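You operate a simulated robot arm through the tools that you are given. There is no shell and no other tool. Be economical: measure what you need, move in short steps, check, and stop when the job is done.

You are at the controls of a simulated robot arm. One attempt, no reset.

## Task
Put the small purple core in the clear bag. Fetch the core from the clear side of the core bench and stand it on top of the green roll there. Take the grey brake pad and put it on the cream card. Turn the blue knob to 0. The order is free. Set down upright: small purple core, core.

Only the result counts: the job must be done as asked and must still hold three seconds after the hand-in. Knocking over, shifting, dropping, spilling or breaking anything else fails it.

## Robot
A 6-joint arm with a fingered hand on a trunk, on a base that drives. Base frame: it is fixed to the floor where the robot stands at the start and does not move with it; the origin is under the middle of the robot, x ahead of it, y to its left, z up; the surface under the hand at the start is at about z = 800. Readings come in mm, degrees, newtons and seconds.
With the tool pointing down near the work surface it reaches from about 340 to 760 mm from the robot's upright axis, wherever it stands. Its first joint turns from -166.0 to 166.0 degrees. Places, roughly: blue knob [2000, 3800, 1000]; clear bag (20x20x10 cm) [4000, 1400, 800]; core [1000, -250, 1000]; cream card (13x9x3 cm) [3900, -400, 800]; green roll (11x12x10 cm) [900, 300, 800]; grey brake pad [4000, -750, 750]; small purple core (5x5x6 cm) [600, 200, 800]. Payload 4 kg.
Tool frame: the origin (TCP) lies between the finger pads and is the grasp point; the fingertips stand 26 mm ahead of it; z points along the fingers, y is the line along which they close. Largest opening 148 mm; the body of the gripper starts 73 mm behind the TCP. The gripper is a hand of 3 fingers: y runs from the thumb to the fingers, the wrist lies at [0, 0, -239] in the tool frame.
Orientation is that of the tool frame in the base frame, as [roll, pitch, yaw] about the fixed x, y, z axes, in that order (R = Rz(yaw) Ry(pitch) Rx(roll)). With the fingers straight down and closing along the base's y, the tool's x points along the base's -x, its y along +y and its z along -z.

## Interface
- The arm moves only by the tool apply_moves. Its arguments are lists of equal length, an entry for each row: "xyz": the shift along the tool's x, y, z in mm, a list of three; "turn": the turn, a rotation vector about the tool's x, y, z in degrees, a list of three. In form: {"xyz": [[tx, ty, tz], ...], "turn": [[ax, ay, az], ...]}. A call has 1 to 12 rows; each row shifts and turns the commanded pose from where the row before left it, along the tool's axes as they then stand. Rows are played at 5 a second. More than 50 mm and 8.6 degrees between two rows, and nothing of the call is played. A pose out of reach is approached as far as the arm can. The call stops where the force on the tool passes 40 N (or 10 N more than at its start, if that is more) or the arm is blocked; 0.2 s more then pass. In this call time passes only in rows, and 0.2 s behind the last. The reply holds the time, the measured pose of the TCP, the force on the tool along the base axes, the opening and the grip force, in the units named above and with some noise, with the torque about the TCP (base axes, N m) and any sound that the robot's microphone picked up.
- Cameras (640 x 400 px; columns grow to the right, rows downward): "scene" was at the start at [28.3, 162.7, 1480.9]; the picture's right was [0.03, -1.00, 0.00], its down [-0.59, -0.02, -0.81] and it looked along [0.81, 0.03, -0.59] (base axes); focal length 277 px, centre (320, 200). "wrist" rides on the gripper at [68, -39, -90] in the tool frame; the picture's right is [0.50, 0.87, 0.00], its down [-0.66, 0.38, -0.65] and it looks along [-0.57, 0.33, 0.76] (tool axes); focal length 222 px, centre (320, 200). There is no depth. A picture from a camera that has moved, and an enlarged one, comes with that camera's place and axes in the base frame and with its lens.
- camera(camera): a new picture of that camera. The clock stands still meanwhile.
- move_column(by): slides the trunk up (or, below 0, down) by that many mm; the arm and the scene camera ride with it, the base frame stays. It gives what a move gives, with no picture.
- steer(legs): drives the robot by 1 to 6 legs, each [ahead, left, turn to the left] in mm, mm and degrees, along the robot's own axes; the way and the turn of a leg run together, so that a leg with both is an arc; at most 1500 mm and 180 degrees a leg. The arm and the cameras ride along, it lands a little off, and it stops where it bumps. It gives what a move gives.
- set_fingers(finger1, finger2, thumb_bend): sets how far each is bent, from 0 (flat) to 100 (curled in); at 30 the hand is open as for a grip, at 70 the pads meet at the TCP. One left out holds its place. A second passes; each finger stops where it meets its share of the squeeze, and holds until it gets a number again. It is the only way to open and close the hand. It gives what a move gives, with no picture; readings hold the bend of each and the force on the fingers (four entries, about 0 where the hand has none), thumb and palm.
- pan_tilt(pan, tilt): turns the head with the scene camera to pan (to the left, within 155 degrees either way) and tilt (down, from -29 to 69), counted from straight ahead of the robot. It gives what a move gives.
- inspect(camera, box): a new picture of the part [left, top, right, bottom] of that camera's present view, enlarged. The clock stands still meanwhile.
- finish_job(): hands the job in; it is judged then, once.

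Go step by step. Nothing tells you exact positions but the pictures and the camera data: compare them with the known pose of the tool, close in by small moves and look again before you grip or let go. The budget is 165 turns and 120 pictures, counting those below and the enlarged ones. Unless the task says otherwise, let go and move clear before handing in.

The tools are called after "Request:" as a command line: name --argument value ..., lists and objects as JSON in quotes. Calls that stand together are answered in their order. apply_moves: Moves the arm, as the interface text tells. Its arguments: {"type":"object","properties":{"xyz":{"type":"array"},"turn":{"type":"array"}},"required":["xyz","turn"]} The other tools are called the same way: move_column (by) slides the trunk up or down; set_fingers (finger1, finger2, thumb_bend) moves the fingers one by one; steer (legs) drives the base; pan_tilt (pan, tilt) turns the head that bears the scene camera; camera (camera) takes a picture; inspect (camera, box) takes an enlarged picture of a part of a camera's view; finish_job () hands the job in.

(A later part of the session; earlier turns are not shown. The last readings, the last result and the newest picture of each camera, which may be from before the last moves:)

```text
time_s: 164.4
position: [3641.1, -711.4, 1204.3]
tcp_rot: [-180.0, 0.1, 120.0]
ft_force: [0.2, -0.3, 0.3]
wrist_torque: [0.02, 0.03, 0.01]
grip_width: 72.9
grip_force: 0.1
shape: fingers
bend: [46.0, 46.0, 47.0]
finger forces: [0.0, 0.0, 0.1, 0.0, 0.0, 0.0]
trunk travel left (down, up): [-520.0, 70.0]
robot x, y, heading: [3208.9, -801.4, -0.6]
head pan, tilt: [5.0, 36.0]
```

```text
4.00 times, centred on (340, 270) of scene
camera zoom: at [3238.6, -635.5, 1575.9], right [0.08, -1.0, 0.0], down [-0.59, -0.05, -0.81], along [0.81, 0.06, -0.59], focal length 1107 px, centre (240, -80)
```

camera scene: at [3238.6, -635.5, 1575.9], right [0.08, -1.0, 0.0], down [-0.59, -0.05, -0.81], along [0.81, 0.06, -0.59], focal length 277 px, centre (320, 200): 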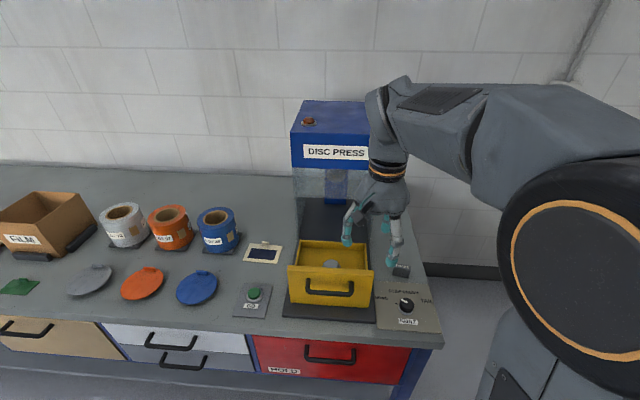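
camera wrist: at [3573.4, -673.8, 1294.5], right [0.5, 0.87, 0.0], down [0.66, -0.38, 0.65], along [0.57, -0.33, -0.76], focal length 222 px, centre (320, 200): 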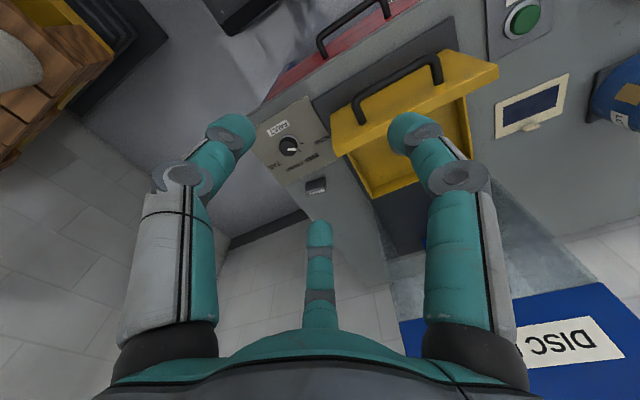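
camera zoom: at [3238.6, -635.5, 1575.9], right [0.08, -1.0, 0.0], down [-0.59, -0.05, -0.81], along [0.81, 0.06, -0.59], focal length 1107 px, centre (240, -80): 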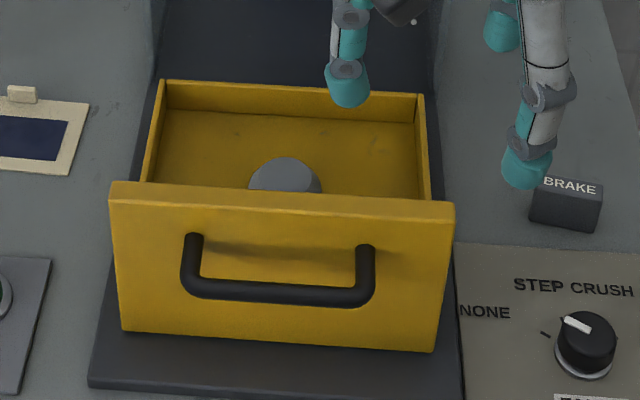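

The block labelled "BRAKE" at about (3892,-873) looks like the pad; the press's right side is about y=-758. I'll drive 80 mm closer and look straight down on it.

Request:
steer --legs '[[80, 0, 0.6]]'

Request:
apply_moves --xyz '[[-30, 0, 0], [-30, 0, 0], [-30, 0, 0], [-30, 0, 0], [-30, 0, 0], [-30, 0, 0], [-20, 0, 0], [0, 0, 20]]' --turn '[[0, 0, 0], [0, 0, 0], [0, 0, 0], [0, 0, 0], [0, 0, 0], [0, 0, 0], [0, 0, 0], [0, 0, 0]]'

Request:
camera --camera "wrist"

Request:
camera --camera "scene"

```text
time_s: 165.5
position: [3723.1, -707.4, 1204.6]
tcp_rot: [-180.0, -0.1, 120.7]
ft_force: [-0.4, -0.1, 0.5]
wrist_torque: [-0.01, -0.02, -0.01]
grip_width: 73.5
grip_force: 0.1
shape: fingers
bend: [46.0, 46.0, 47.0]
finger forces: [0.0, 0.0, 0.0, 0.0, 0.0, 0.0]
trunk travel left (down, up): [-520.0, 70.0]
robot x, y, heading: [3286.8, -800.9, 0.2]
head pan, tilt: [5.0, 36.0]
```

```text
time_s: 167.3
position: [3824.9, -880.9, 1183.7]
tcp_rot: [-180.0, 0.0, 120.6]
ft_force: [0.4, -0.3, -0.6]
wrist_torque: [-0.01, -0.02, 0.05]
grip_width: 73.3
grip_force: 0.0
shape: fingers
bend: [46.0, 46.0, 47.0]
finger forces: [0.0, 0.1, 0.1, 0.0, 0.0, 0.1]
trunk travel left (down, up): [-520.0, 70.0]
robot x, y, heading: [3285.7, -808.9, 0.0]
head pan, tilt: [5.0, 36.0]
```

```text
54 pictures are left
camera wrist: at [3756.0, -843.1, 1273.2], right [0.49, 0.87, 0.0], down [0.66, -0.37, 0.65], along [0.57, -0.32, -0.76], focal length 222 px, centre (320, 200)
```

wrist: 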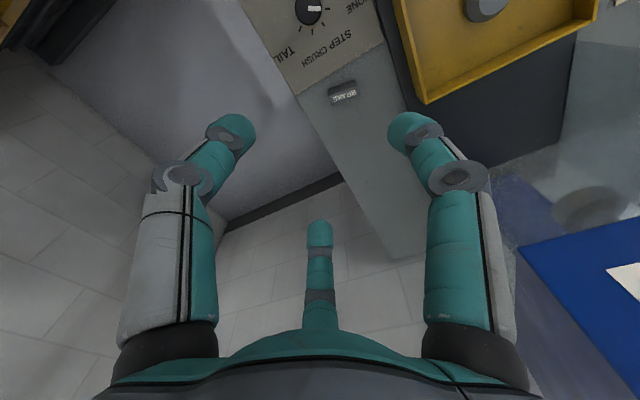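

```text
53 pictures are left
camera scene: at [3318.0, -635.5, 1576.0], right [0.09, -1.0, 0.0], down [-0.59, -0.05, -0.81], along [0.81, 0.07, -0.59], focal length 277 px, centre (320, 200)
```

scene: 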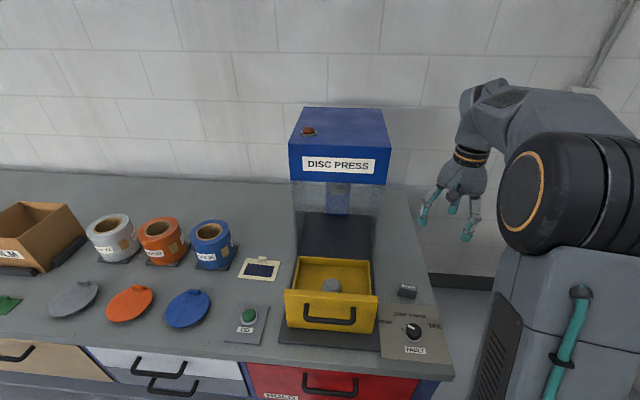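

Request:
inspect --camera "wrist" --box '[240, 0, 440, 130]'

Request:
inspect --camera "scene" --box '[230, 230, 450, 350]'

```text
3.08 times, centred on (340, 65) of wrist
camera zoom: at [3756.0, -843.1, 1273.2], right [0.49, 0.87, 0.0], down [0.66, -0.37, 0.65], along [0.57, -0.32, -0.76], focal length 684 px, centre (258, 615)
```

zoom: 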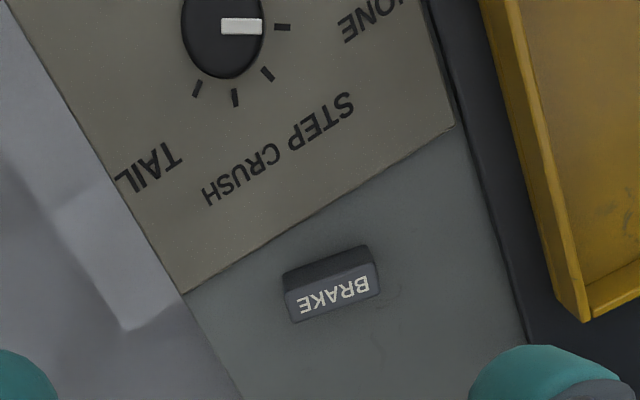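

```text
2.91 times, centred on (340, 290) of scene
camera zoom: at [3318.0, -635.5, 1576.0], right [0.09, -1.0, 0.0], down [-0.59, -0.05, -0.81], along [0.81, 0.07, -0.59], focal length 805 px, centre (262, -62)
```

zoom: 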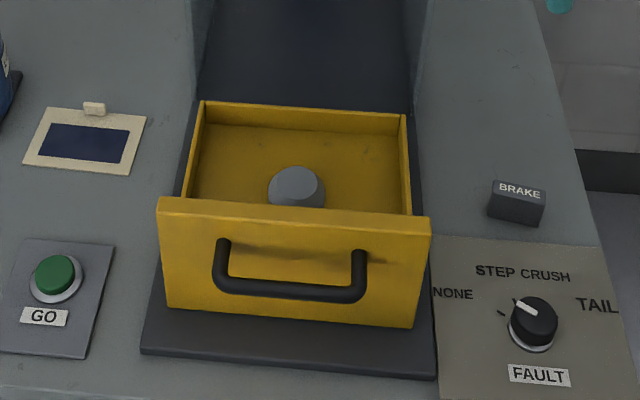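

I'm confident the BRAKE block is the pad; it lies turned about 10° with its long side roughly along y. Align the hand across its short side, above it, and lower the trunk.

Request:
apply_moves --xyz '[[-10, 31, 0], [-10, 30, 0], [0, 0, 0], [0, 0, 0], [0, 0, 0], [0, 0, 0], [0, 0, 0]]' --turn '[[0, 0, 0], [0, 0, 0], [0, 0, 8.1], [0, 0, 8.1], [0, 0, 8.1], [0, 0, 8.1], [0, 0, 8.1]]'

Request:
move_column --by -220

Request:
camera --camera "wrist"

Request:
camera --camera "scene"

```text
time_s: 168.9
position: [3887.0, -865.4, 1184.6]
tcp_rot: [179.9, 0.0, 79.9]
ft_force: [0.6, 0.2, -0.4]
wrist_torque: [0.0, -0.03, -0.02]
grip_width: 73.3
grip_force: 0.1
shape: fingers
bend: [46.0, 46.0, 47.0]
finger forces: [0.0, 0.1, 0.0, 0.0, 0.1, 0.0]
trunk travel left (down, up): [-520.0, 70.0]
robot x, y, heading: [3289.2, -803.9, 0.4]
head pan, tilt: [5.0, 36.0]
```

```text
time_s: 171.2
position: [3886.0, -865.4, 965.5]
tcp_rot: [-179.9, 0.1, 80.1]
ft_force: [-0.8, 0.6, 0.2]
wrist_torque: [-0.02, -0.01, 0.01]
grip_width: 73.2
grip_force: 0.0
shape: fingers
bend: [46.0, 46.0, 47.0]
finger forces: [0.0, 0.0, 0.1, 0.0, 0.0, 0.1]
trunk travel left (down, up): [-300.0, 290.0]
robot x, y, heading: [3290.7, -804.6, 0.3]
head pan, tilt: [5.0, 36.0]
```

```text
50 pictures are left
camera wrist: at [3859.0, -792.8, 1054.1], right [0.94, 0.34, 0.0], down [0.26, -0.71, 0.65], along [0.22, -0.61, -0.76], focal length 222 px, centre (320, 200)
```

wrist: 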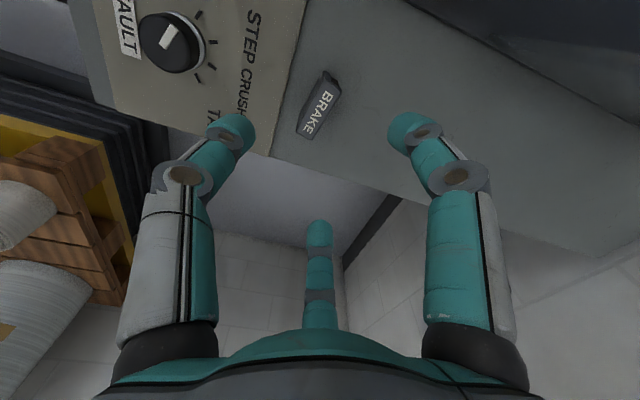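

```text
49 pictures are left
camera scene: at [3318.0, -635.4, 1356.0], right [0.09, -1.0, 0.0], down [-0.59, -0.05, -0.81], along [0.81, 0.07, -0.59], focal length 277 px, centre (320, 200)
```

scene: 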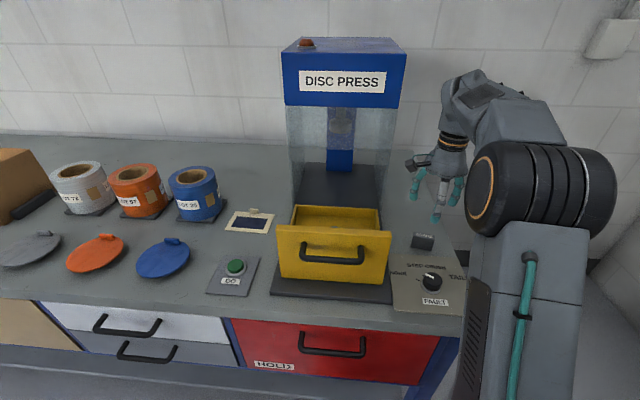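

Aligned. Descend to just above the pad and check.

Request:
apply_moves --xyz '[[0, -2, 35], [0, 0, 35], [0, 0, 26]]' --turn '[[0, 0, 0], [0, 0, 0], [0, 0, 0]]'

Request:
camera --camera "wrist"

Request:
inspect --camera "scene" --box '[370, 150, 480, 270]'

```text
time_s: 172.0
position: [3884.3, -862.7, 867.7]
tcp_rot: [-180.0, 0.1, 80.1]
ft_force: [-0.7, 0.2, 0.5]
wrist_torque: [0.01, -0.02, 0.07]
grip_width: 73.4
grip_force: 0.0
shape: fingers
bend: [46.0, 46.0, 47.0]
finger forces: [0.1, 0.0, 0.0, 0.0, 0.0, 0.1]
trunk travel left (down, up): [-300.0, 290.0]
robot x, y, heading: [3291.6, -801.5, 0.2]
head pan, tilt: [5.0, 36.0]
```

```text
48 pictures are left
camera wrist: at [3857.7, -790.4, 957.7], right [0.94, 0.34, 0.0], down [0.26, -0.71, 0.65], along [0.22, -0.61, -0.76], focal length 222 px, centre (320, 200)
```

wrist: 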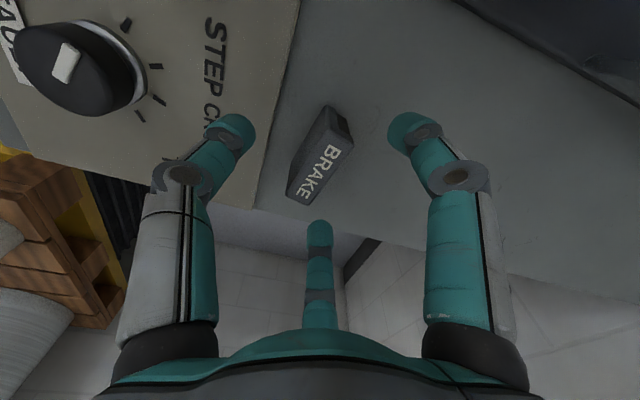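

```text
3.33 times, centred on (425, 210) of scene
camera zoom: at [3317.9, -635.4, 1356.0], right [0.09, -1.0, 0.0], down [-0.59, -0.05, -0.81], along [0.81, 0.07, -0.59], focal length 922 px, centre (-30, 167)
```

zoom: 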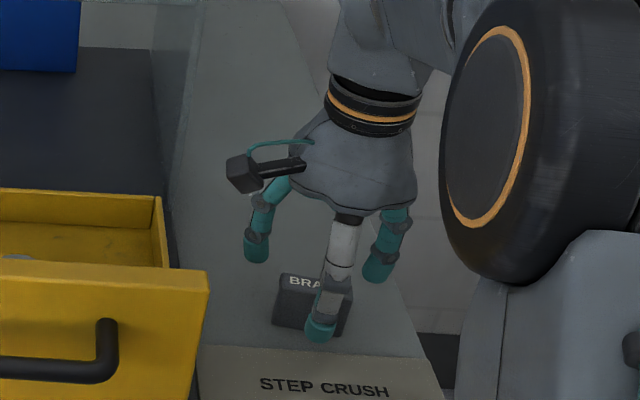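

Request:
apply_moves --xyz '[[-5, 2, 10], [0, 0, 14], [0, 0, 10]]' --turn '[[0, 0, 0], [0, 0, 0], [0, 0, 0]]'

Request:
camera --camera "wrist"

```text
time_s: 172.8
position: [3884.3, -869.4, 839.1]
tcp_rot: [179.5, -0.1, 80.1]
ft_force: [2.4, 0.4, 41.3]
wrist_torque: [0.41, 2.14, -0.05]
grip_width: 73.3
grip_force: 21.0
shape: fingers
bend: [46.0, 46.0, 45.0]
finger forces: [0.0, 0.0, 0.0, 0.0, 41.0, 0.1]
trunk travel left (down, up): [-300.0, 290.0]
robot x, y, heading: [3289.9, -800.5, -0.2]
head pan, tilt: [5.0, 36.0]
```

```text
46 pictures are left
camera wrist: at [3857.3, -797.5, 928.3], right [0.94, 0.34, 0.01], down [0.25, -0.71, 0.66], along [0.23, -0.61, -0.75], focal length 222 px, centre (320, 200)
```

wrist: 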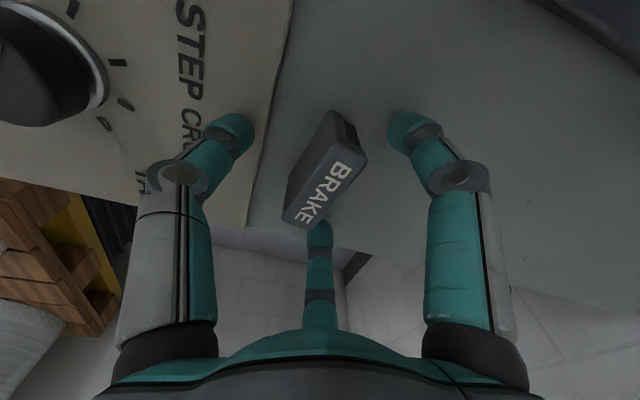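

The thumb touched the panel next to the pad. Back up 4 mm, then close on the pad.

Request:
apply_moves --xyz '[[0, 0, -3], [0, 0, -3]]' --turn '[[0, 0, 0], [0, 0, 0]]'

Request:
set_fingers --finger1 53 --finger2 53 --thumb_bend 55

Request:
camera --camera "wrist"

```text
time_s: 173.4
position: [3885.1, -869.5, 838.4]
tcp_rot: [-179.8, 0.0, 80.2]
ft_force: [1.8, 0.3, 13.8]
wrist_torque: [0.12, 0.65, -0.04]
grip_width: 72.5
grip_force: 6.9
shape: fingers
bend: [46.0, 46.0, 47.0]
finger forces: [0.0, 0.0, 0.0, 0.0, 13.5, 0.0]
trunk travel left (down, up): [-300.0, 290.0]
robot x, y, heading: [3291.0, -802.2, -0.3]
head pan, tilt: [5.0, 36.0]
```

```text
time_s: 174.4
position: [3884.3, -869.2, 839.7]
tcp_rot: [-179.9, -0.1, 80.0]
ft_force: [0.5, -0.1, 1.4]
wrist_torque: [-0.01, 0.03, -0.02]
grip_width: 50.4
grip_force: 0.5
shape: fingers
bend: [53.0, 53.0, 55.0]
finger forces: [0.0, 0.0, 0.1, 0.1, 1.1, 0.1]
trunk travel left (down, up): [-300.0, 290.0]
robot x, y, heading: [3290.8, -798.2, -0.1]
head pan, tilt: [5.0, 36.0]
```

```text
45 pictures are left
camera wrist: at [3857.9, -797.4, 929.2], right [0.94, 0.34, 0.0], down [0.26, -0.71, 0.65], along [0.22, -0.61, -0.76], focal length 222 px, centre (320, 200)
```

wrist: 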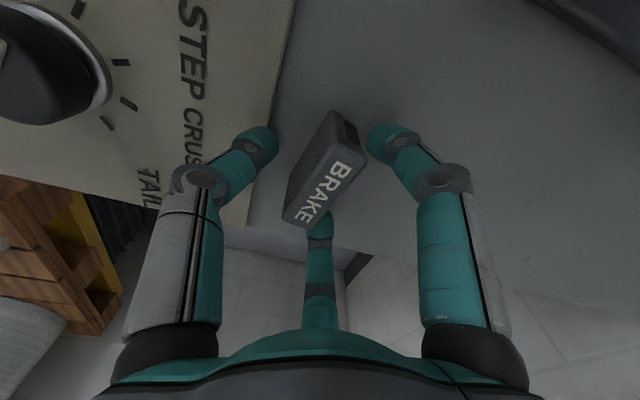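

Request:
set_fingers --finger1 60 --finger2 60 --thumb_bend 72

Request:
camera --camera "wrist"

```text
time_s: 175.4
position: [3885.5, -869.7, 840.1]
tcp_rot: [-180.0, -0.1, 80.0]
ft_force: [-0.5, 0.4, 0.4]
wrist_torque: [-0.02, 0.03, 0.0]
grip_width: 24.4
grip_force: 5.9
shape: fingers
bend: [58.0, 58.0, 68.0]
finger forces: [3.1, 2.7, 0.0, 0.0, 6.5, 0.1]
trunk travel left (down, up): [-300.0, 290.0]
robot x, y, heading: [3289.7, -804.0, 0.0]
head pan, tilt: [5.0, 36.0]
```

```text
44 pictures are left
camera wrist: at [3858.0, -797.3, 929.4], right [0.94, 0.34, 0.0], down [0.26, -0.71, 0.65], along [0.22, -0.61, -0.76], focal length 222 px, centre (320, 200)
```

wrist: 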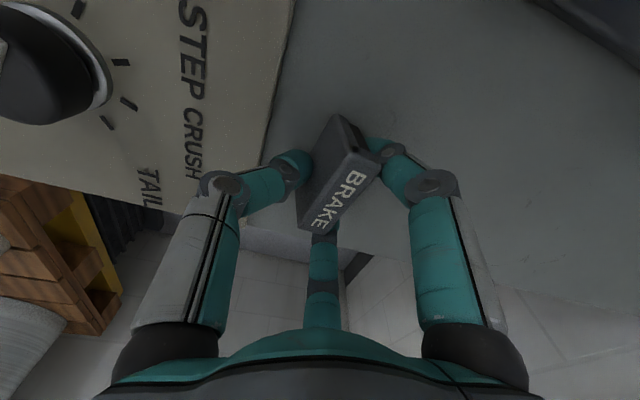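

Contact on three sides. Squeeze a bit more and lift slightly.

Request:
set_fingers --finger1 66 --finger2 66 --thumb_bend 85

Request:
apply_moves --xyz '[[0, 0, -5], [0, 0, -10], [0, 0, -15]]' --turn '[[0, 0, 0], [0, 0, 0], [0, 0, 0]]'

Request:
camera --camera "wrist"

Request:
inspect --camera "scene" --box '[370, 150, 480, 270]'

```text
time_s: 176.4
position: [3884.7, -870.1, 841.3]
tcp_rot: [-180.0, -0.1, 80.2]
ft_force: [0.6, 0.1, -2.5]
wrist_torque: [0.0, 0.04, 0.0]
grip_width: 21.3
grip_force: 18.4
shape: fingers
bend: [58.0, 59.0, 73.0]
finger forces: [9.1, 9.3, 0.1, 0.0, 17.6, 0.0]
trunk travel left (down, up): [-300.0, 290.0]
robot x, y, heading: [3288.8, -800.1, -0.1]
head pan, tilt: [5.0, 36.0]
```

```text
time_s: 177.2
position: [3884.7, -869.4, 870.7]
tcp_rot: [-180.0, 0.0, 80.0]
ft_force: [0.1, 0.7, -1.9]
wrist_torque: [0.02, -0.01, 0.02]
grip_width: 21.5
grip_force: 18.1
shape: fingers
bend: [58.0, 59.0, 73.0]
finger forces: [9.1, 9.2, 0.1, 0.1, 17.6, 0.0]
trunk travel left (down, up): [-300.0, 290.0]
robot x, y, heading: [3290.1, -801.8, -0.0]
head pan, tilt: [5.0, 36.0]
```

```text
43 pictures are left
camera wrist: at [3858.7, -797.2, 959.9], right [0.94, 0.34, 0.0], down [0.26, -0.71, 0.65], along [0.22, -0.61, -0.76], focal length 222 px, centre (320, 200)
```

wrist: 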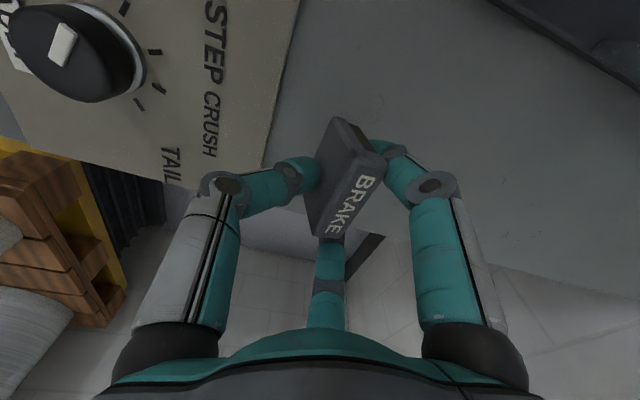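

```text
3.33 times, centred on (425, 210) of scene
camera zoom: at [3318.2, -635.4, 1355.9], right [0.09, -1.0, 0.0], down [-0.59, -0.05, -0.81], along [0.81, 0.07, -0.59], focal length 922 px, centre (-30, 167)
```

zoom: 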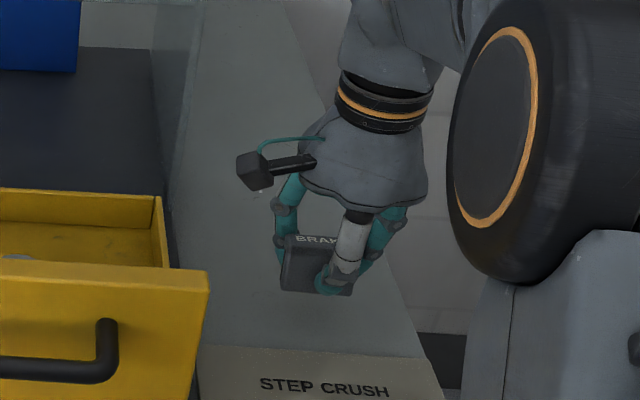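

The pad is lifted, slightly tilted but secure. Raise, retract from the press, and shift left to the card.

Request:
apply_moves --xyz '[[0, 0, -35], [0, 0, -40], [0, 0, -40], [-6, -37, 0], [-6, -37, 0], [-6, -37, 0]]' --turn '[[0, 0, 0], [0, 0, 0], [0, 0, 0], [0, 0, 0], [0, 0, 0], [0, 0, 0]]'

Request:
move_column --by 100

Request:
steer --legs '[[-40, 470, 0]]'

Request:
camera --camera "wrist"

Request:
camera --camera "scene"

```text
time_s: 178.6
position: [3773.4, -867.5, 987.3]
tcp_rot: [-179.9, 0.0, 80.2]
ft_force: [0.8, -0.8, -2.0]
wrist_torque: [0.0, 0.02, 0.0]
grip_width: 21.0
grip_force: 18.4
shape: fingers
bend: [58.0, 59.0, 73.0]
finger forces: [9.2, 9.5, 0.0, 0.1, 17.8, 0.0]
trunk travel left (down, up): [-300.0, 290.0]
robot x, y, heading: [3289.8, -803.2, 0.1]
head pan, tilt: [5.0, 36.0]
```

```text
time_s: 179.9
position: [3773.7, -867.7, 1086.4]
tcp_rot: [-179.9, 0.0, 80.2]
ft_force: [0.2, -0.3, -2.4]
wrist_torque: [0.01, 0.02, -0.05]
grip_width: 21.2
grip_force: 17.8
shape: fingers
bend: [58.0, 59.0, 73.0]
finger forces: [9.1, 9.5, 0.1, 0.0, 17.9, 0.0]
trunk travel left (down, up): [-400.0, 190.0]
robot x, y, heading: [3288.7, -804.3, 0.1]
head pan, tilt: [5.0, 36.0]
```

```text
time_s: 182.8
position: [3730.6, -386.6, 1086.3]
tcp_rot: [-180.0, 0.0, 80.4]
ft_force: [0.4, 0.2, -2.3]
wrist_torque: [-0.02, 0.0, -0.02]
grip_width: 21.3
grip_force: 18.1
shape: fingers
bend: [58.0, 59.0, 73.0]
finger forces: [9.2, 9.6, 0.0, 0.0, 17.9, 0.0]
trunk travel left (down, up): [-400.0, 190.0]
robot x, y, heading: [3246.2, -320.9, 0.1]
head pan, tilt: [5.0, 36.0]
```

```text
41 pictures are left
camera wrist: at [3704.3, -314.5, 1175.9], right [0.94, 0.35, 0.0], down [0.26, -0.71, 0.65], along [0.23, -0.61, -0.76], focal length 222 px, centre (320, 200)
```

wrist: 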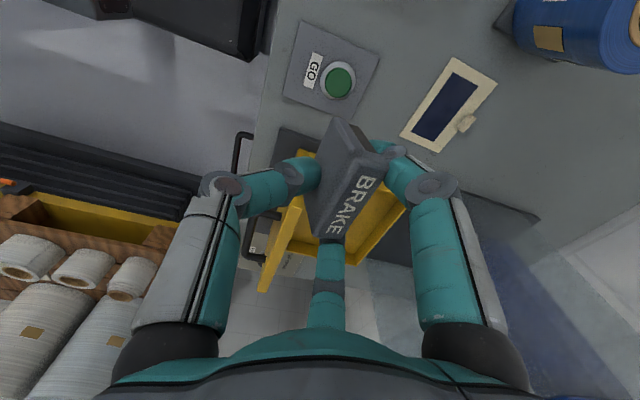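

```text
40 pictures are left
camera scene: at [3275.1, -156.3, 1455.9], right [0.09, -1.0, 0.0], down [-0.59, -0.06, -0.81], along [0.81, 0.08, -0.59], focal length 277 px, centre (320, 200)
```

scene: 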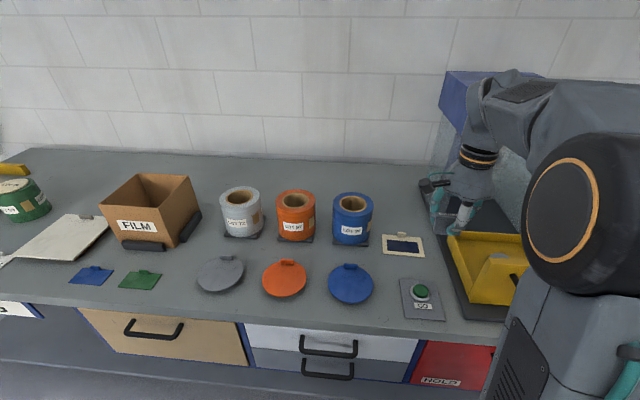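

Card centre about (3943,-360), clear of the press and the blue roll. Drive 60 mm closer, extend over it, and lower the trunk.

Request:
steer --legs '[[60, 0, 0]]'

Request:
apply_moves --xyz '[[12.6, 34, 0], [12.6, 34, 0], [12.6, 34, 0], [12.6, 34, 0]]' --turn '[[0, 0, 0], [0, 0, 0], [0, 0, 0], [0, 0, 0]]'

Request:
move_column --by -120

Request:
camera --camera "wrist"

Request:
camera --camera "scene"

```text
time_s: 183.8
position: [3790.6, -386.9, 1086.2]
tcp_rot: [-180.0, -0.1, 80.4]
ft_force: [0.5, 1.4, -1.4]
wrist_torque: [-0.01, 0.0, 0.03]
grip_width: 21.2
grip_force: 18.5
shape: fingers
bend: [58.0, 59.0, 73.0]
finger forces: [9.1, 9.5, 0.0, 0.0, 17.9, 0.0]
trunk travel left (down, up): [-400.0, 190.0]
robot x, y, heading: [3304.5, -324.5, 0.4]
head pan, tilt: [5.0, 36.0]
```

```text
time_s: 184.8
position: [3934.1, -357.0, 1087.4]
tcp_rot: [-179.8, 0.1, 80.4]
ft_force: [-0.2, 0.6, -2.2]
wrist_torque: [-0.01, 0.0, -0.01]
grip_width: 21.0
grip_force: 18.2
shape: fingers
bend: [58.0, 59.0, 73.0]
finger forces: [9.1, 9.6, 0.0, 0.1, 18.2, 0.1]
trunk travel left (down, up): [-400.0, 190.0]
robot x, y, heading: [3309.5, -322.9, 0.4]
head pan, tilt: [5.0, 36.0]
```

```text
time_s: 186.2
position: [3934.6, -358.5, 967.8]
tcp_rot: [-179.9, 0.0, 80.4]
ft_force: [0.3, 0.0, -2.8]
wrist_torque: [0.02, 0.03, -0.02]
grip_width: 21.0
grip_force: 18.3
shape: fingers
bend: [58.0, 59.0, 73.0]
finger forces: [9.2, 9.6, 0.0, 0.0, 18.1, 0.1]
trunk travel left (down, up): [-280.0, 310.0]
robot x, y, heading: [3307.8, -322.7, 0.5]
head pan, tilt: [5.0, 36.0]
```

```text
39 pictures are left
camera wrist: at [3906.3, -286.5, 1056.5], right [0.94, 0.35, 0.0], down [0.26, -0.71, 0.65], along [0.23, -0.61, -0.76], focal length 222 px, centre (320, 200)
```

wrist: 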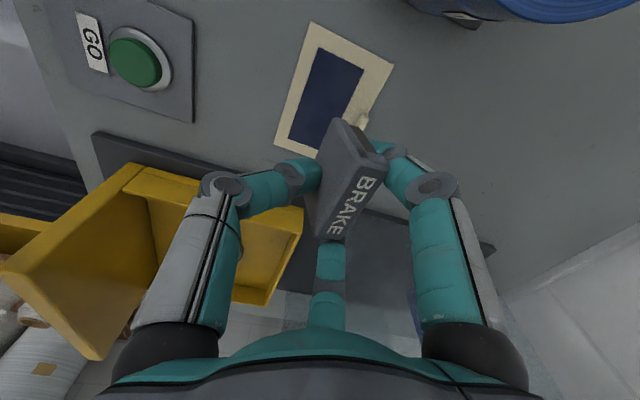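

```text
38 pictures are left
camera scene: at [3334.6, -155.9, 1336.0], right [0.09, -1.0, 0.0], down [-0.59, -0.06, -0.81], along [0.81, 0.08, -0.59], focal length 277 px, centre (320, 200)
```

scene: 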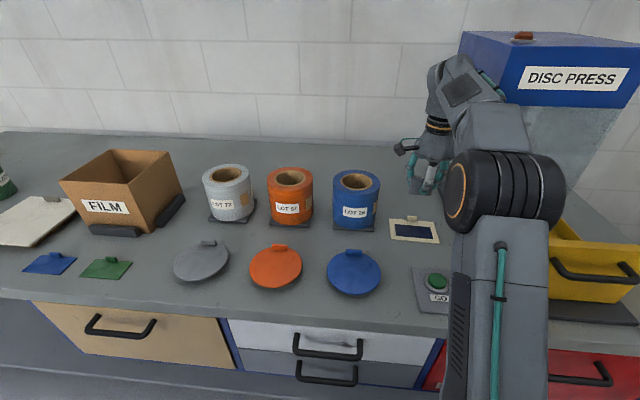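

The pad hangs right over the card's centre. Lower toward it.

Request:
apply_moves --xyz '[[0, 0, 40], [0, 0, 40], [0, 0, 18]]' --turn '[[0, 0, 0], [0, 0, 0], [0, 0, 0]]'

Request:
camera --camera "wrist"

Request:
inspect --camera "scene" --box '[360, 150, 480, 260]'

```text
time_s: 187.1
position: [3934.5, -359.9, 872.5]
tcp_rot: [180.0, 0.0, 80.4]
ft_force: [-0.4, 0.5, -1.2]
wrist_torque: [0.02, 0.03, -0.03]
grip_width: 20.7
grip_force: 18.5
shape: fingers
bend: [58.0, 59.0, 73.0]
finger forces: [9.1, 9.7, 0.0, 0.0, 18.1, 0.1]
trunk travel left (down, up): [-280.0, 310.0]
robot x, y, heading: [3304.7, -322.2, 0.5]
head pan, tilt: [5.0, 36.0]
```

```text
37 pictures are left
camera wrist: at [3907.5, -287.2, 960.8], right [0.94, 0.35, 0.0], down [0.26, -0.71, 0.65], along [0.23, -0.61, -0.76], focal length 222 px, centre (320, 200)
```

wrist: 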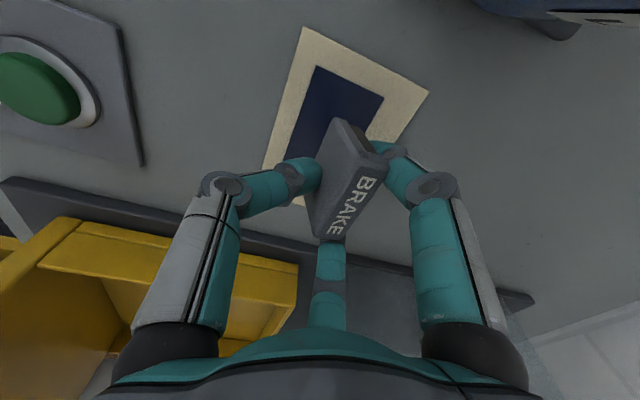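

```text
3.64 times, centred on (420, 205) of scene
camera zoom: at [3334.6, -155.8, 1336.0], right [0.09, -1.0, 0.0], down [-0.59, -0.06, -0.81], along [0.81, 0.08, -0.59], focal length 1006 px, centre (-44, 182)
```

zoom: 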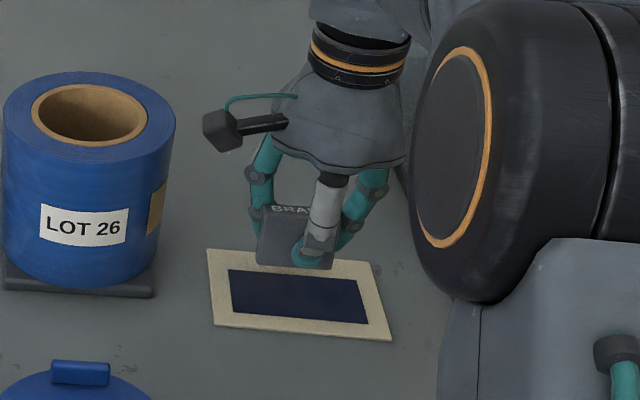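

Request:
apply_moves --xyz '[[0, 0, 8], [0, 0, 5], [0, 0, 3], [0, 0, 2], [0, 0, 2], [0, 0, 1.5], [0, 0, 1.5]]' --turn '[[0, 0, 0], [0, 0, 0], [0, 0, 0], [0, 0, 0], [0, 0, 0], [0, 0, 0], [0, 0, 0]]'

Request:
inspect --camera "scene" --box '[360, 150, 480, 260]'

```text
time_s: 188.7
position: [3933.6, -358.6, 844.8]
tcp_rot: [-179.9, 0.0, 80.4]
ft_force: [0.4, 0.3, -1.9]
wrist_torque: [0.01, 0.03, 0.02]
grip_width: 20.9
grip_force: 18.2
shape: fingers
bend: [58.0, 59.0, 73.0]
finger forces: [9.1, 9.8, 0.0, 0.0, 18.1, 0.1]
trunk travel left (down, up): [-280.0, 310.0]
robot x, y, heading: [3305.2, -325.0, 0.3]
head pan, tilt: [5.0, 36.0]
```

```text
3.64 times, centred on (420, 205) of scene
camera zoom: at [3334.6, -155.8, 1335.9], right [0.09, -1.0, 0.0], down [-0.59, -0.06, -0.81], along [0.81, 0.08, -0.59], focal length 1006 px, centre (-44, 182)
```

zoom: 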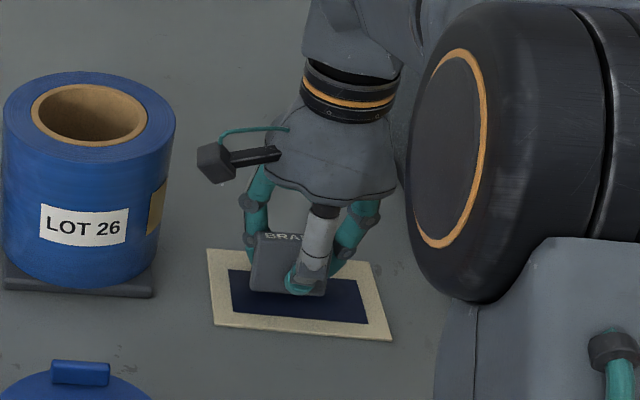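

Request:
apply_moves --xyz '[[0, 0, 1.5], [0, 0, 1.5], [0, 0, 1.5], [0, 0, 1.5]]' --turn '[[0, 0, 0], [0, 0, 0], [0, 0, 0], [0, 0, 0]]'

```text
time_s: 189.7
position: [3933.8, -359.4, 840.3]
tcp_rot: [180.0, 0.0, 80.5]
ft_force: [0.3, -0.2, 1.8]
wrist_torque: [-0.01, -0.01, -0.01]
grip_width: 20.7
grip_force: 18.8
shape: fingers
bend: [58.0, 59.0, 74.0]
finger forces: [9.2, 9.6, 0.0, 0.0, 18.7, 0.1]
trunk travel left (down, up): [-280.0, 310.0]
robot x, y, heading: [3309.2, -321.0, 0.3]
head pan, tilt: [5.0, 36.0]
```

First contact. One more small step, then release.

Request:
apply_moves --xyz '[[0, 0, 1], [0, 0, 1]]' --turn '[[0, 0, 0], [0, 0, 0]]'

Request:
set_fingers --finger1 56 --finger2 56 --thumb_bend 66

Request:
camera --camera "wrist"

```text
time_s: 190.2
position: [3933.4, -358.6, 839.1]
tcp_rot: [179.9, 0.0, 80.3]
ft_force: [-3.0, -1.6, 12.1]
wrist_torque: [-0.02, -0.09, -0.04]
grip_width: 20.5
grip_force: 20.8
shape: fingers
bend: [58.0, 59.0, 74.0]
finger forces: [9.4, 9.2, 0.1, 0.0, 22.9, 0.0]
trunk travel left (down, up): [-280.0, 310.0]
robot x, y, heading: [3308.9, -324.0, 0.4]
head pan, tilt: [5.0, 36.0]
```

```text
time_s: 191.2
position: [3933.7, -358.6, 837.9]
tcp_rot: [180.0, -0.1, 80.5]
ft_force: [-0.2, 0.3, -0.2]
wrist_torque: [-0.01, 0.03, 0.02]
grip_width: 27.6
grip_force: 0.1
shape: fingers
bend: [56.0, 56.0, 66.0]
finger forces: [0.0, 0.0, 0.0, 0.0, 0.0, 0.1]
trunk travel left (down, up): [-280.0, 310.0]
robot x, y, heading: [3306.4, -321.1, 0.6]
head pan, tilt: [5.0, 36.0]
```

```text
34 pictures are left
camera wrist: at [3905.9, -286.6, 927.4], right [0.94, 0.35, 0.0], down [0.26, -0.71, 0.65], along [0.23, -0.61, -0.76], focal length 222 px, centre (320, 200)
```

wrist: 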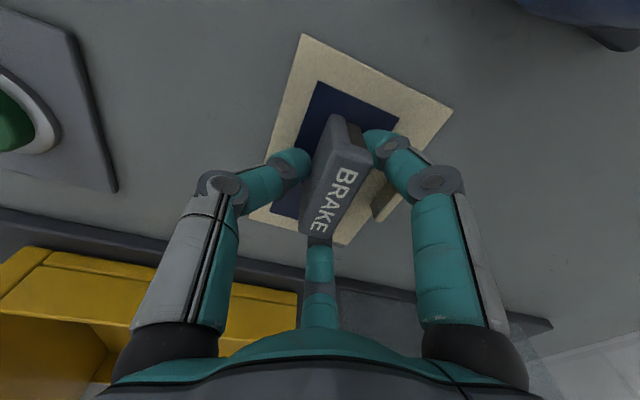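

The pad lies flat on the card. Open a touch more and rise straight up.

Request:
set_fingers --finger1 54 --finger2 54 --thumb_bend 60

Request:
apply_moves --xyz '[[0, 0, -10], [0, 0, -20], [0, 0, -40], [0, 0, -45], [0, 0, -45]]' --turn '[[0, 0, 0], [0, 0, 0], [0, 0, 0], [0, 0, 0], [0, 0, 0]]'

Request:
camera --camera "wrist"

Request:
inspect --camera "scene" --box '[360, 170, 480, 270]'

```text
time_s: 192.2
position: [3933.6, -357.8, 838.6]
tcp_rot: [179.9, 0.0, 80.5]
ft_force: [0.1, -0.1, 0.0]
wrist_torque: [-0.01, 0.01, -0.01]
grip_width: 39.3
grip_force: 0.0
shape: fingers
bend: [54.0, 54.0, 60.0]
finger forces: [0.0, 0.0, 0.0, 0.0, 0.0, 0.1]
trunk travel left (down, up): [-280.0, 310.0]
robot x, y, heading: [3308.7, -328.1, 0.2]
head pan, tilt: [5.0, 36.0]
```

```text
time_s: 193.4
position: [3931.8, -360.2, 998.5]
tcp_rot: [180.0, 0.0, 80.5]
ft_force: [1.1, -0.3, 0.0]
wrist_torque: [-0.02, 0.03, -0.01]
grip_width: 39.3
grip_force: 0.1
shape: fingers
bend: [54.0, 54.0, 60.0]
finger forces: [0.0, 0.0, 0.1, 0.1, 0.1, 0.1]
trunk travel left (down, up): [-280.0, 310.0]
robot x, y, heading: [3308.3, -327.4, 0.4]
head pan, tilt: [5.0, 36.0]
```

```text
33 pictures are left
camera wrist: at [3904.9, -288.4, 1088.9], right [0.94, 0.35, 0.0], down [0.26, -0.71, 0.65], along [0.23, -0.61, -0.76], focal length 222 px, centre (320, 200)
```

wrist: 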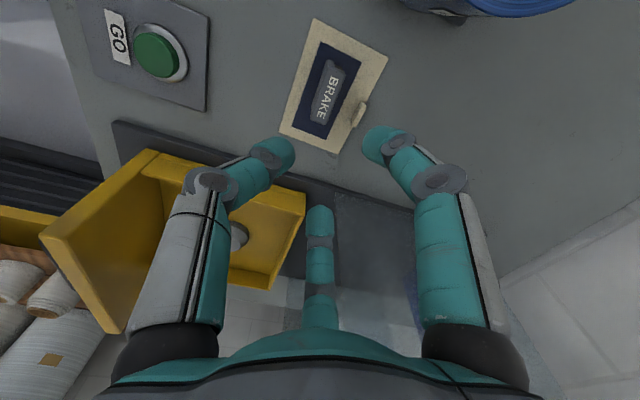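

```text
4.00 times, centred on (420, 220) of scene
camera zoom: at [3334.5, -155.8, 1335.9], right [0.09, -1.0, 0.0], down [-0.59, -0.06, -0.81], along [0.81, 0.08, -0.59], focal length 1107 px, centre (-80, 120)
```

zoom: 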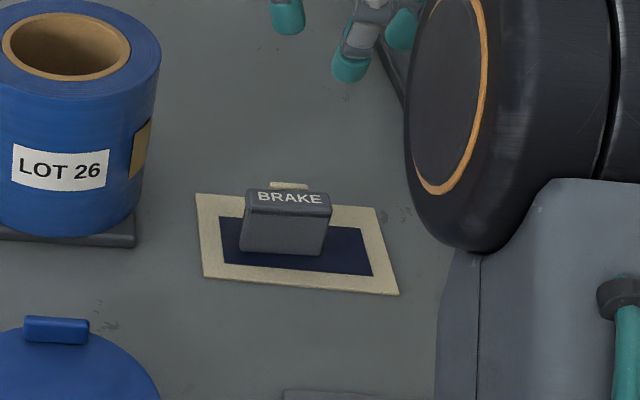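

The pad is on the card. Now retract and drive toward the blue knob on the left column, then look.

Request:
apply_moves --xyz '[[-7, -40, 0], [-7, -40, 0], [-7, -40, 0], [-7, -40, 0], [-7, -40, 0]]' --turn '[[0, 0, 0], [0, 0, 0], [0, 0, 0], [0, 0, 0], [0, 0, 0]]'

Request:
move_column --by 150

Request:
steer --legs '[[-110, 0, 0], [0, 1000, 0], [0, 760, 0], [-1200, 0, 0], [0, 0, 90], [900, 0, 0]]'

Request:
pan_tilt --pan 0 --tilt 20

Request:
camera --camera "scene"

```text
time_s: 194.7
position: [3730.3, -362.5, 998.9]
tcp_rot: [-179.9, -0.1, 80.4]
ft_force: [1.1, -1.3, 0.5]
wrist_torque: [0.0, 0.06, 0.03]
grip_width: 39.4
grip_force: 0.0
shape: fingers
bend: [54.0, 54.0, 60.0]
finger forces: [0.0, 0.0, 0.0, 0.0, 0.0, 0.1]
trunk travel left (down, up): [-280.0, 310.0]
robot x, y, heading: [3302.8, -323.1, 0.6]
head pan, tilt: [5.0, 36.0]
```

```text
time_s: 196.4
position: [3731.7, -363.8, 1149.3]
tcp_rot: [-180.0, 0.0, 80.4]
ft_force: [-0.2, 0.2, -0.7]
wrist_torque: [0.02, -0.02, -0.01]
grip_width: 39.5
grip_force: 0.0
shape: fingers
bend: [54.0, 54.0, 60.0]
finger forces: [0.0, 0.0, 0.1, 0.0, 0.0, 0.1]
trunk travel left (down, up): [-430.0, 160.0]
robot x, y, heading: [3307.2, -319.2, 0.6]
head pan, tilt: [5.0, 36.0]
```

```text
time_s: 219.9
position: [1997.4, 2734.6, 1149.2]
tcp_rot: [-180.0, 0.0, 171.2]
ft_force: [-0.1, 1.2, 0.3]
wrist_torque: [-0.01, -0.04, 0.0]
grip_width: 39.2
grip_force: 0.0
shape: fingers
bend: [54.0, 54.0, 60.0]
finger forces: [0.1, 0.0, 0.0, 0.0, 0.0, 0.1]
trunk travel left (down, up): [-430.0, 160.0]
robot x, y, heading: [1965.5, 2306.1, 91.3]
head pan, tilt: [5.0, 36.0]
```

```text
time_s: 220.7
position: [1997.3, 2734.3, 1148.1]
tcp_rot: [-180.0, 0.0, 171.3]
ft_force: [-0.4, 0.5, 0.3]
wrist_torque: [0.0, 0.0, -0.04]
grip_width: 39.2
grip_force: 0.1
shape: fingers
bend: [54.0, 54.0, 60.0]
finger forces: [0.1, 0.0, 0.0, 0.1, 0.0, 0.1]
trunk travel left (down, up): [-430.0, 160.0]
robot x, y, heading: [1967.2, 2311.1, 91.3]
head pan, tilt: [0.0, 20.0]
```

```text
31 pictures are left
camera scene: at [1804.0, 2338.6, 1511.3], right [1.0, 0.02, 0.0], down [0.01, -0.34, -0.94], along [-0.02, 0.94, -0.34], focal length 277 px, centre (320, 200)
```

scene: 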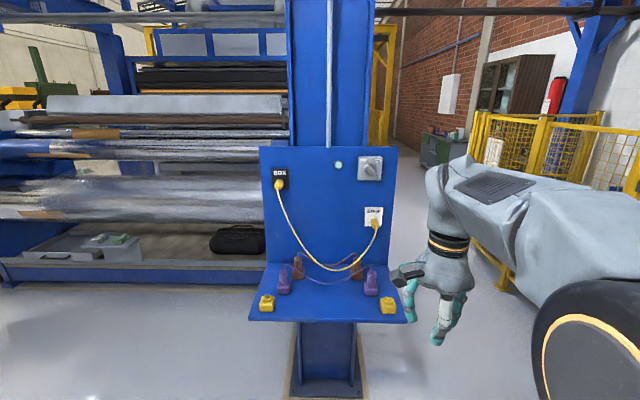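

Request:
inspect --camera "scene" --box '[250, 140, 410, 330]'

Request:
pan_tilt --pan 30 --tilt 20

Request:
camera --camera "scene"

```text
2.11 times, centred on (330, 235) of scene
camera zoom: at [1804.0, 2338.6, 1511.3], right [1.0, 0.02, 0.0], down [0.01, -0.34, -0.94], along [-0.02, 0.94, -0.34], focal length 583 px, centre (299, 126)
```

zoom: 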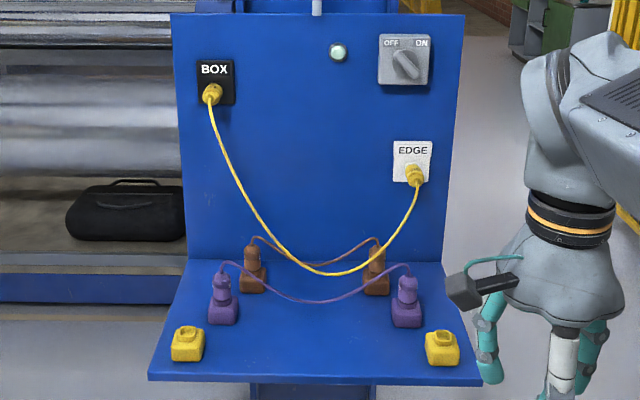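

```text
time_s: 221.6
position: [1998.8, 2734.1, 1149.0]
tcp_rot: [180.0, 0.0, 171.2]
ft_force: [0.2, 0.5, 0.1]
wrist_torque: [-0.04, 0.0, -0.02]
grip_width: 39.0
grip_force: 0.1
shape: fingers
bend: [54.0, 54.0, 60.0]
finger forces: [0.0, 0.0, 0.0, 0.0, 0.0, 0.1]
trunk travel left (down, up): [-430.0, 160.0]
robot x, y, heading: [1967.7, 2308.8, 91.3]
head pan, tilt: [30.0, 20.0]
```

```text
29 pictures are left
camera scene: at [1757.8, 2325.1, 1511.3], right [0.86, 0.52, 0.0], down [0.18, -0.29, -0.94], along [-0.49, 0.8, -0.34], focal length 277 px, centre (320, 200)
```

scene: 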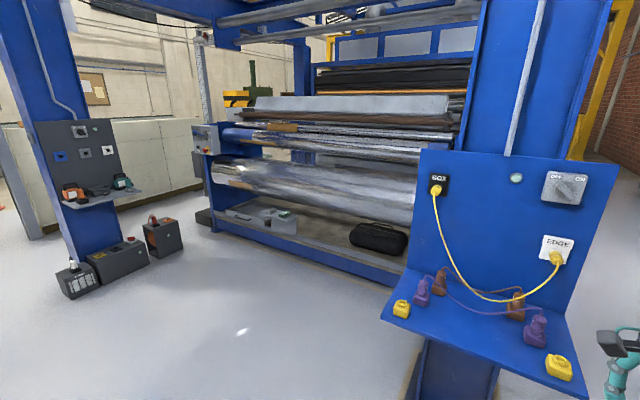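

This panel shows only a grey OFF/ON knob; the blue knob (y≈3800) is likely behind this column. I'll move to the column's right side and look.

Request:
steer --legs '[[0, -600, 0], [700, 0, 0]]'

Request:
pan_tilt --pan 45 --tilt 20

Request:
camera --camera "scene"

```text
time_s: 224.6
position: [2486.0, 2748.0, 1149.5]
tcp_rot: [-180.0, -0.2, 167.0]
ft_force: [-0.2, -0.2, -0.5]
wrist_torque: [0.02, 0.04, 0.0]
grip_width: 39.6
grip_force: 0.1
shape: fingers
bend: [54.0, 54.0, 60.0]
finger forces: [0.1, 0.0, 0.1, 0.1, 0.1, 0.0]
trunk travel left (down, up): [-430.0, 160.0]
robot x, y, heading: [2420.9, 2329.0, 87.0]
head pan, tilt: [30.0, 20.0]
stopped in leg 1: the robot was blocked; the commanded pose is now the measured one
```

```text
time_s: 225.4
position: [2485.4, 2748.3, 1149.6]
tcp_rot: [-180.0, -0.1, 167.0]
ft_force: [0.4, 0.4, 0.3]
wrist_torque: [-0.01, 0.02, -0.02]
grip_width: 39.4
grip_force: 0.1
shape: fingers
bend: [54.0, 54.0, 60.0]
finger forces: [0.0, 0.1, 0.0, 0.1, 0.0, 0.0]
trunk travel left (down, up): [-430.0, 160.0]
robot x, y, heading: [2419.8, 2326.8, 86.9]
head pan, tilt: [45.0, 20.0]
```

```text
28 pictures are left
camera scene: at [2195.8, 2345.0, 1511.3], right [0.74, 0.67, 0.0], down [0.23, -0.25, -0.94], along [-0.63, 0.7, -0.34], focal length 277 px, centre (320, 200)
```

scene: 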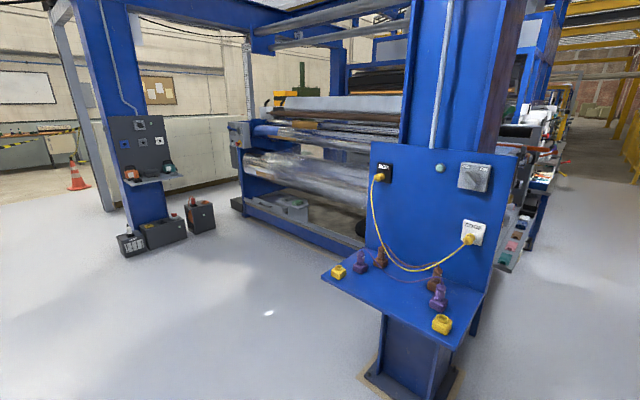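

The base bumped something on its right (the bin). I look at it, and zoom to the station behind the column.

Request:
inspect --camera "scene" --box '[450, 90, 610, 280]'

Request:
pan_tilt --pan -95 --tilt 45

Request:
camera --camera "scene"

```text
2.11 times, centred on (530, 185) of scene
camera zoom: at [2195.8, 2345.0, 1511.3], right [0.74, 0.67, 0.0], down [0.23, -0.25, -0.94], along [-0.63, 0.7, -0.34], focal length 583 px, centre (-122, 232)
```

zoom: 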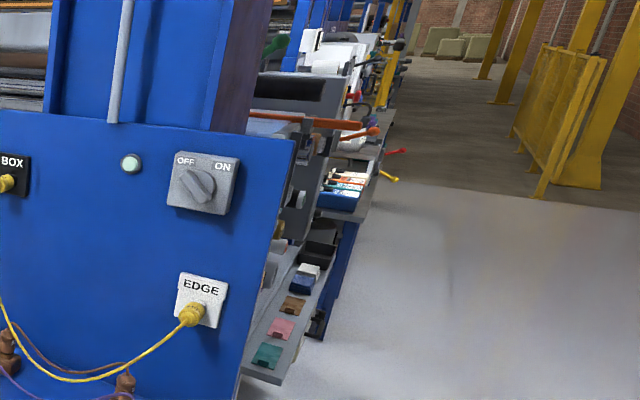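

```text
time_s: 227.6
position: [2486.0, 2749.4, 1149.7]
tcp_rot: [-179.9, 0.0, 166.9]
ft_force: [-0.7, -0.4, 0.6]
wrist_torque: [0.0, 0.0, 0.0]
grip_width: 39.5
grip_force: 0.0
shape: fingers
bend: [54.0, 54.0, 60.0]
finger forces: [0.0, 0.0, 0.0, 0.0, 0.1, 0.1]
trunk travel left (down, up): [-430.0, 160.0]
robot x, y, heading: [2425.8, 2327.1, 86.9]
head pan, tilt: [-95.0, 45.0]
```

```text
26 pictures are left
camera scene: at [2338.5, 2264.3, 1472.7], right [-0.14, -0.99, 0.0], down [-0.7, 0.1, -0.71], along [0.7, -0.1, -0.71], focal length 277 px, centre (320, 200)
```

scene: 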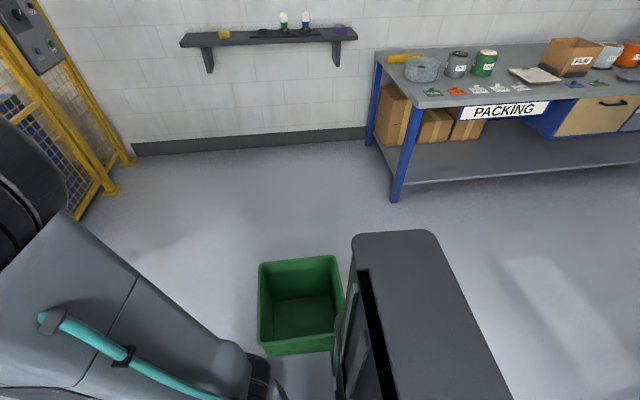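

The bin still stands at its place. The station behind the column faces +x; I'll drive out and around to face it.

Request:
steer --legs '[[20, 60, 0], [700, 0, 0], [0, -280, 3], [750, 0, 0], [0, 0, 90]]'

Request:
pan_tilt --pan 10 --tilt 25

Request:
camera --camera "scene"

```text
time_s: 241.0
position: [2251.2, 3826.2, 1148.9]
tcp_rot: [180.0, 0.0, -99.1]
ft_force: [0.2, 0.1, 0.8]
wrist_torque: [-0.01, 0.01, 0.02]
grip_width: 39.2
grip_force: 0.1
shape: fingers
bend: [54.0, 54.0, 60.0]
finger forces: [0.0, 0.0, 0.0, 0.0, 0.1, 0.0]
trunk travel left (down, up): [-430.0, 160.0]
robot x, y, heading: [2677.6, 3793.3, -179.1]
head pan, tilt: [-95.0, 45.0]
```

```text
time_s: 242.9
position: [2250.4, 3825.4, 1149.2]
tcp_rot: [179.9, 0.0, -99.1]
ft_force: [0.3, 0.0, 0.5]
wrist_torque: [0.0, -0.01, -0.03]
grip_width: 39.2
grip_force: 0.2
shape: fingers
bend: [54.0, 54.0, 60.0]
finger forces: [0.0, 0.1, 0.1, 0.0, 0.0, 0.0]
trunk travel left (down, up): [-430.0, 160.0]
robot x, y, heading: [2675.2, 3790.5, -179.1]
head pan, tilt: [10.0, 25.0]
```

```text
25 pictures are left
camera scene: at [2647.8, 3610.9, 1503.2], right [-0.19, 0.98, 0.0], down [0.42, 0.08, -0.91], along [-0.89, -0.17, -0.42], focal length 277 px, centre (320, 200)
```

scene: 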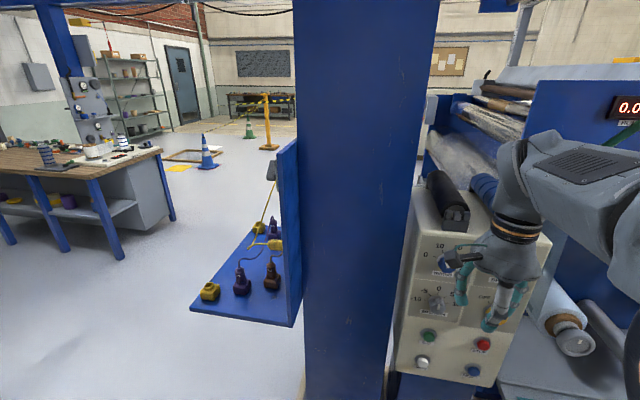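

A control panel with a blue dial is behind my hand. Pull the hand back and zoom in.

Request:
apply_moves --xyz '[[0, -40, -30], [0, -40, -40], [0, 0, -40], [0, 0, -40]]' --turn '[[0, 0, 0], [0, 0, 0], [0, 0, 0], [0, 0, 0]]'

Request:
inspect --camera "scene" --box '[380, 170, 580, 400]'

```text
refused: row 2 steps farther than a row can; nothing moved
```

```text
1.74 times, centred on (480, 285) of scene
camera zoom: at [2647.8, 3610.9, 1503.2], right [-0.19, 0.98, 0.0], down [0.42, 0.08, -0.91], along [-0.89, -0.17, -0.42], focal length 481 px, centre (42, 52)
```

zoom: 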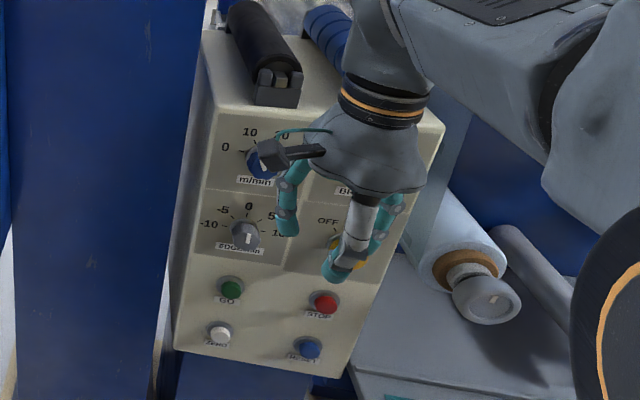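

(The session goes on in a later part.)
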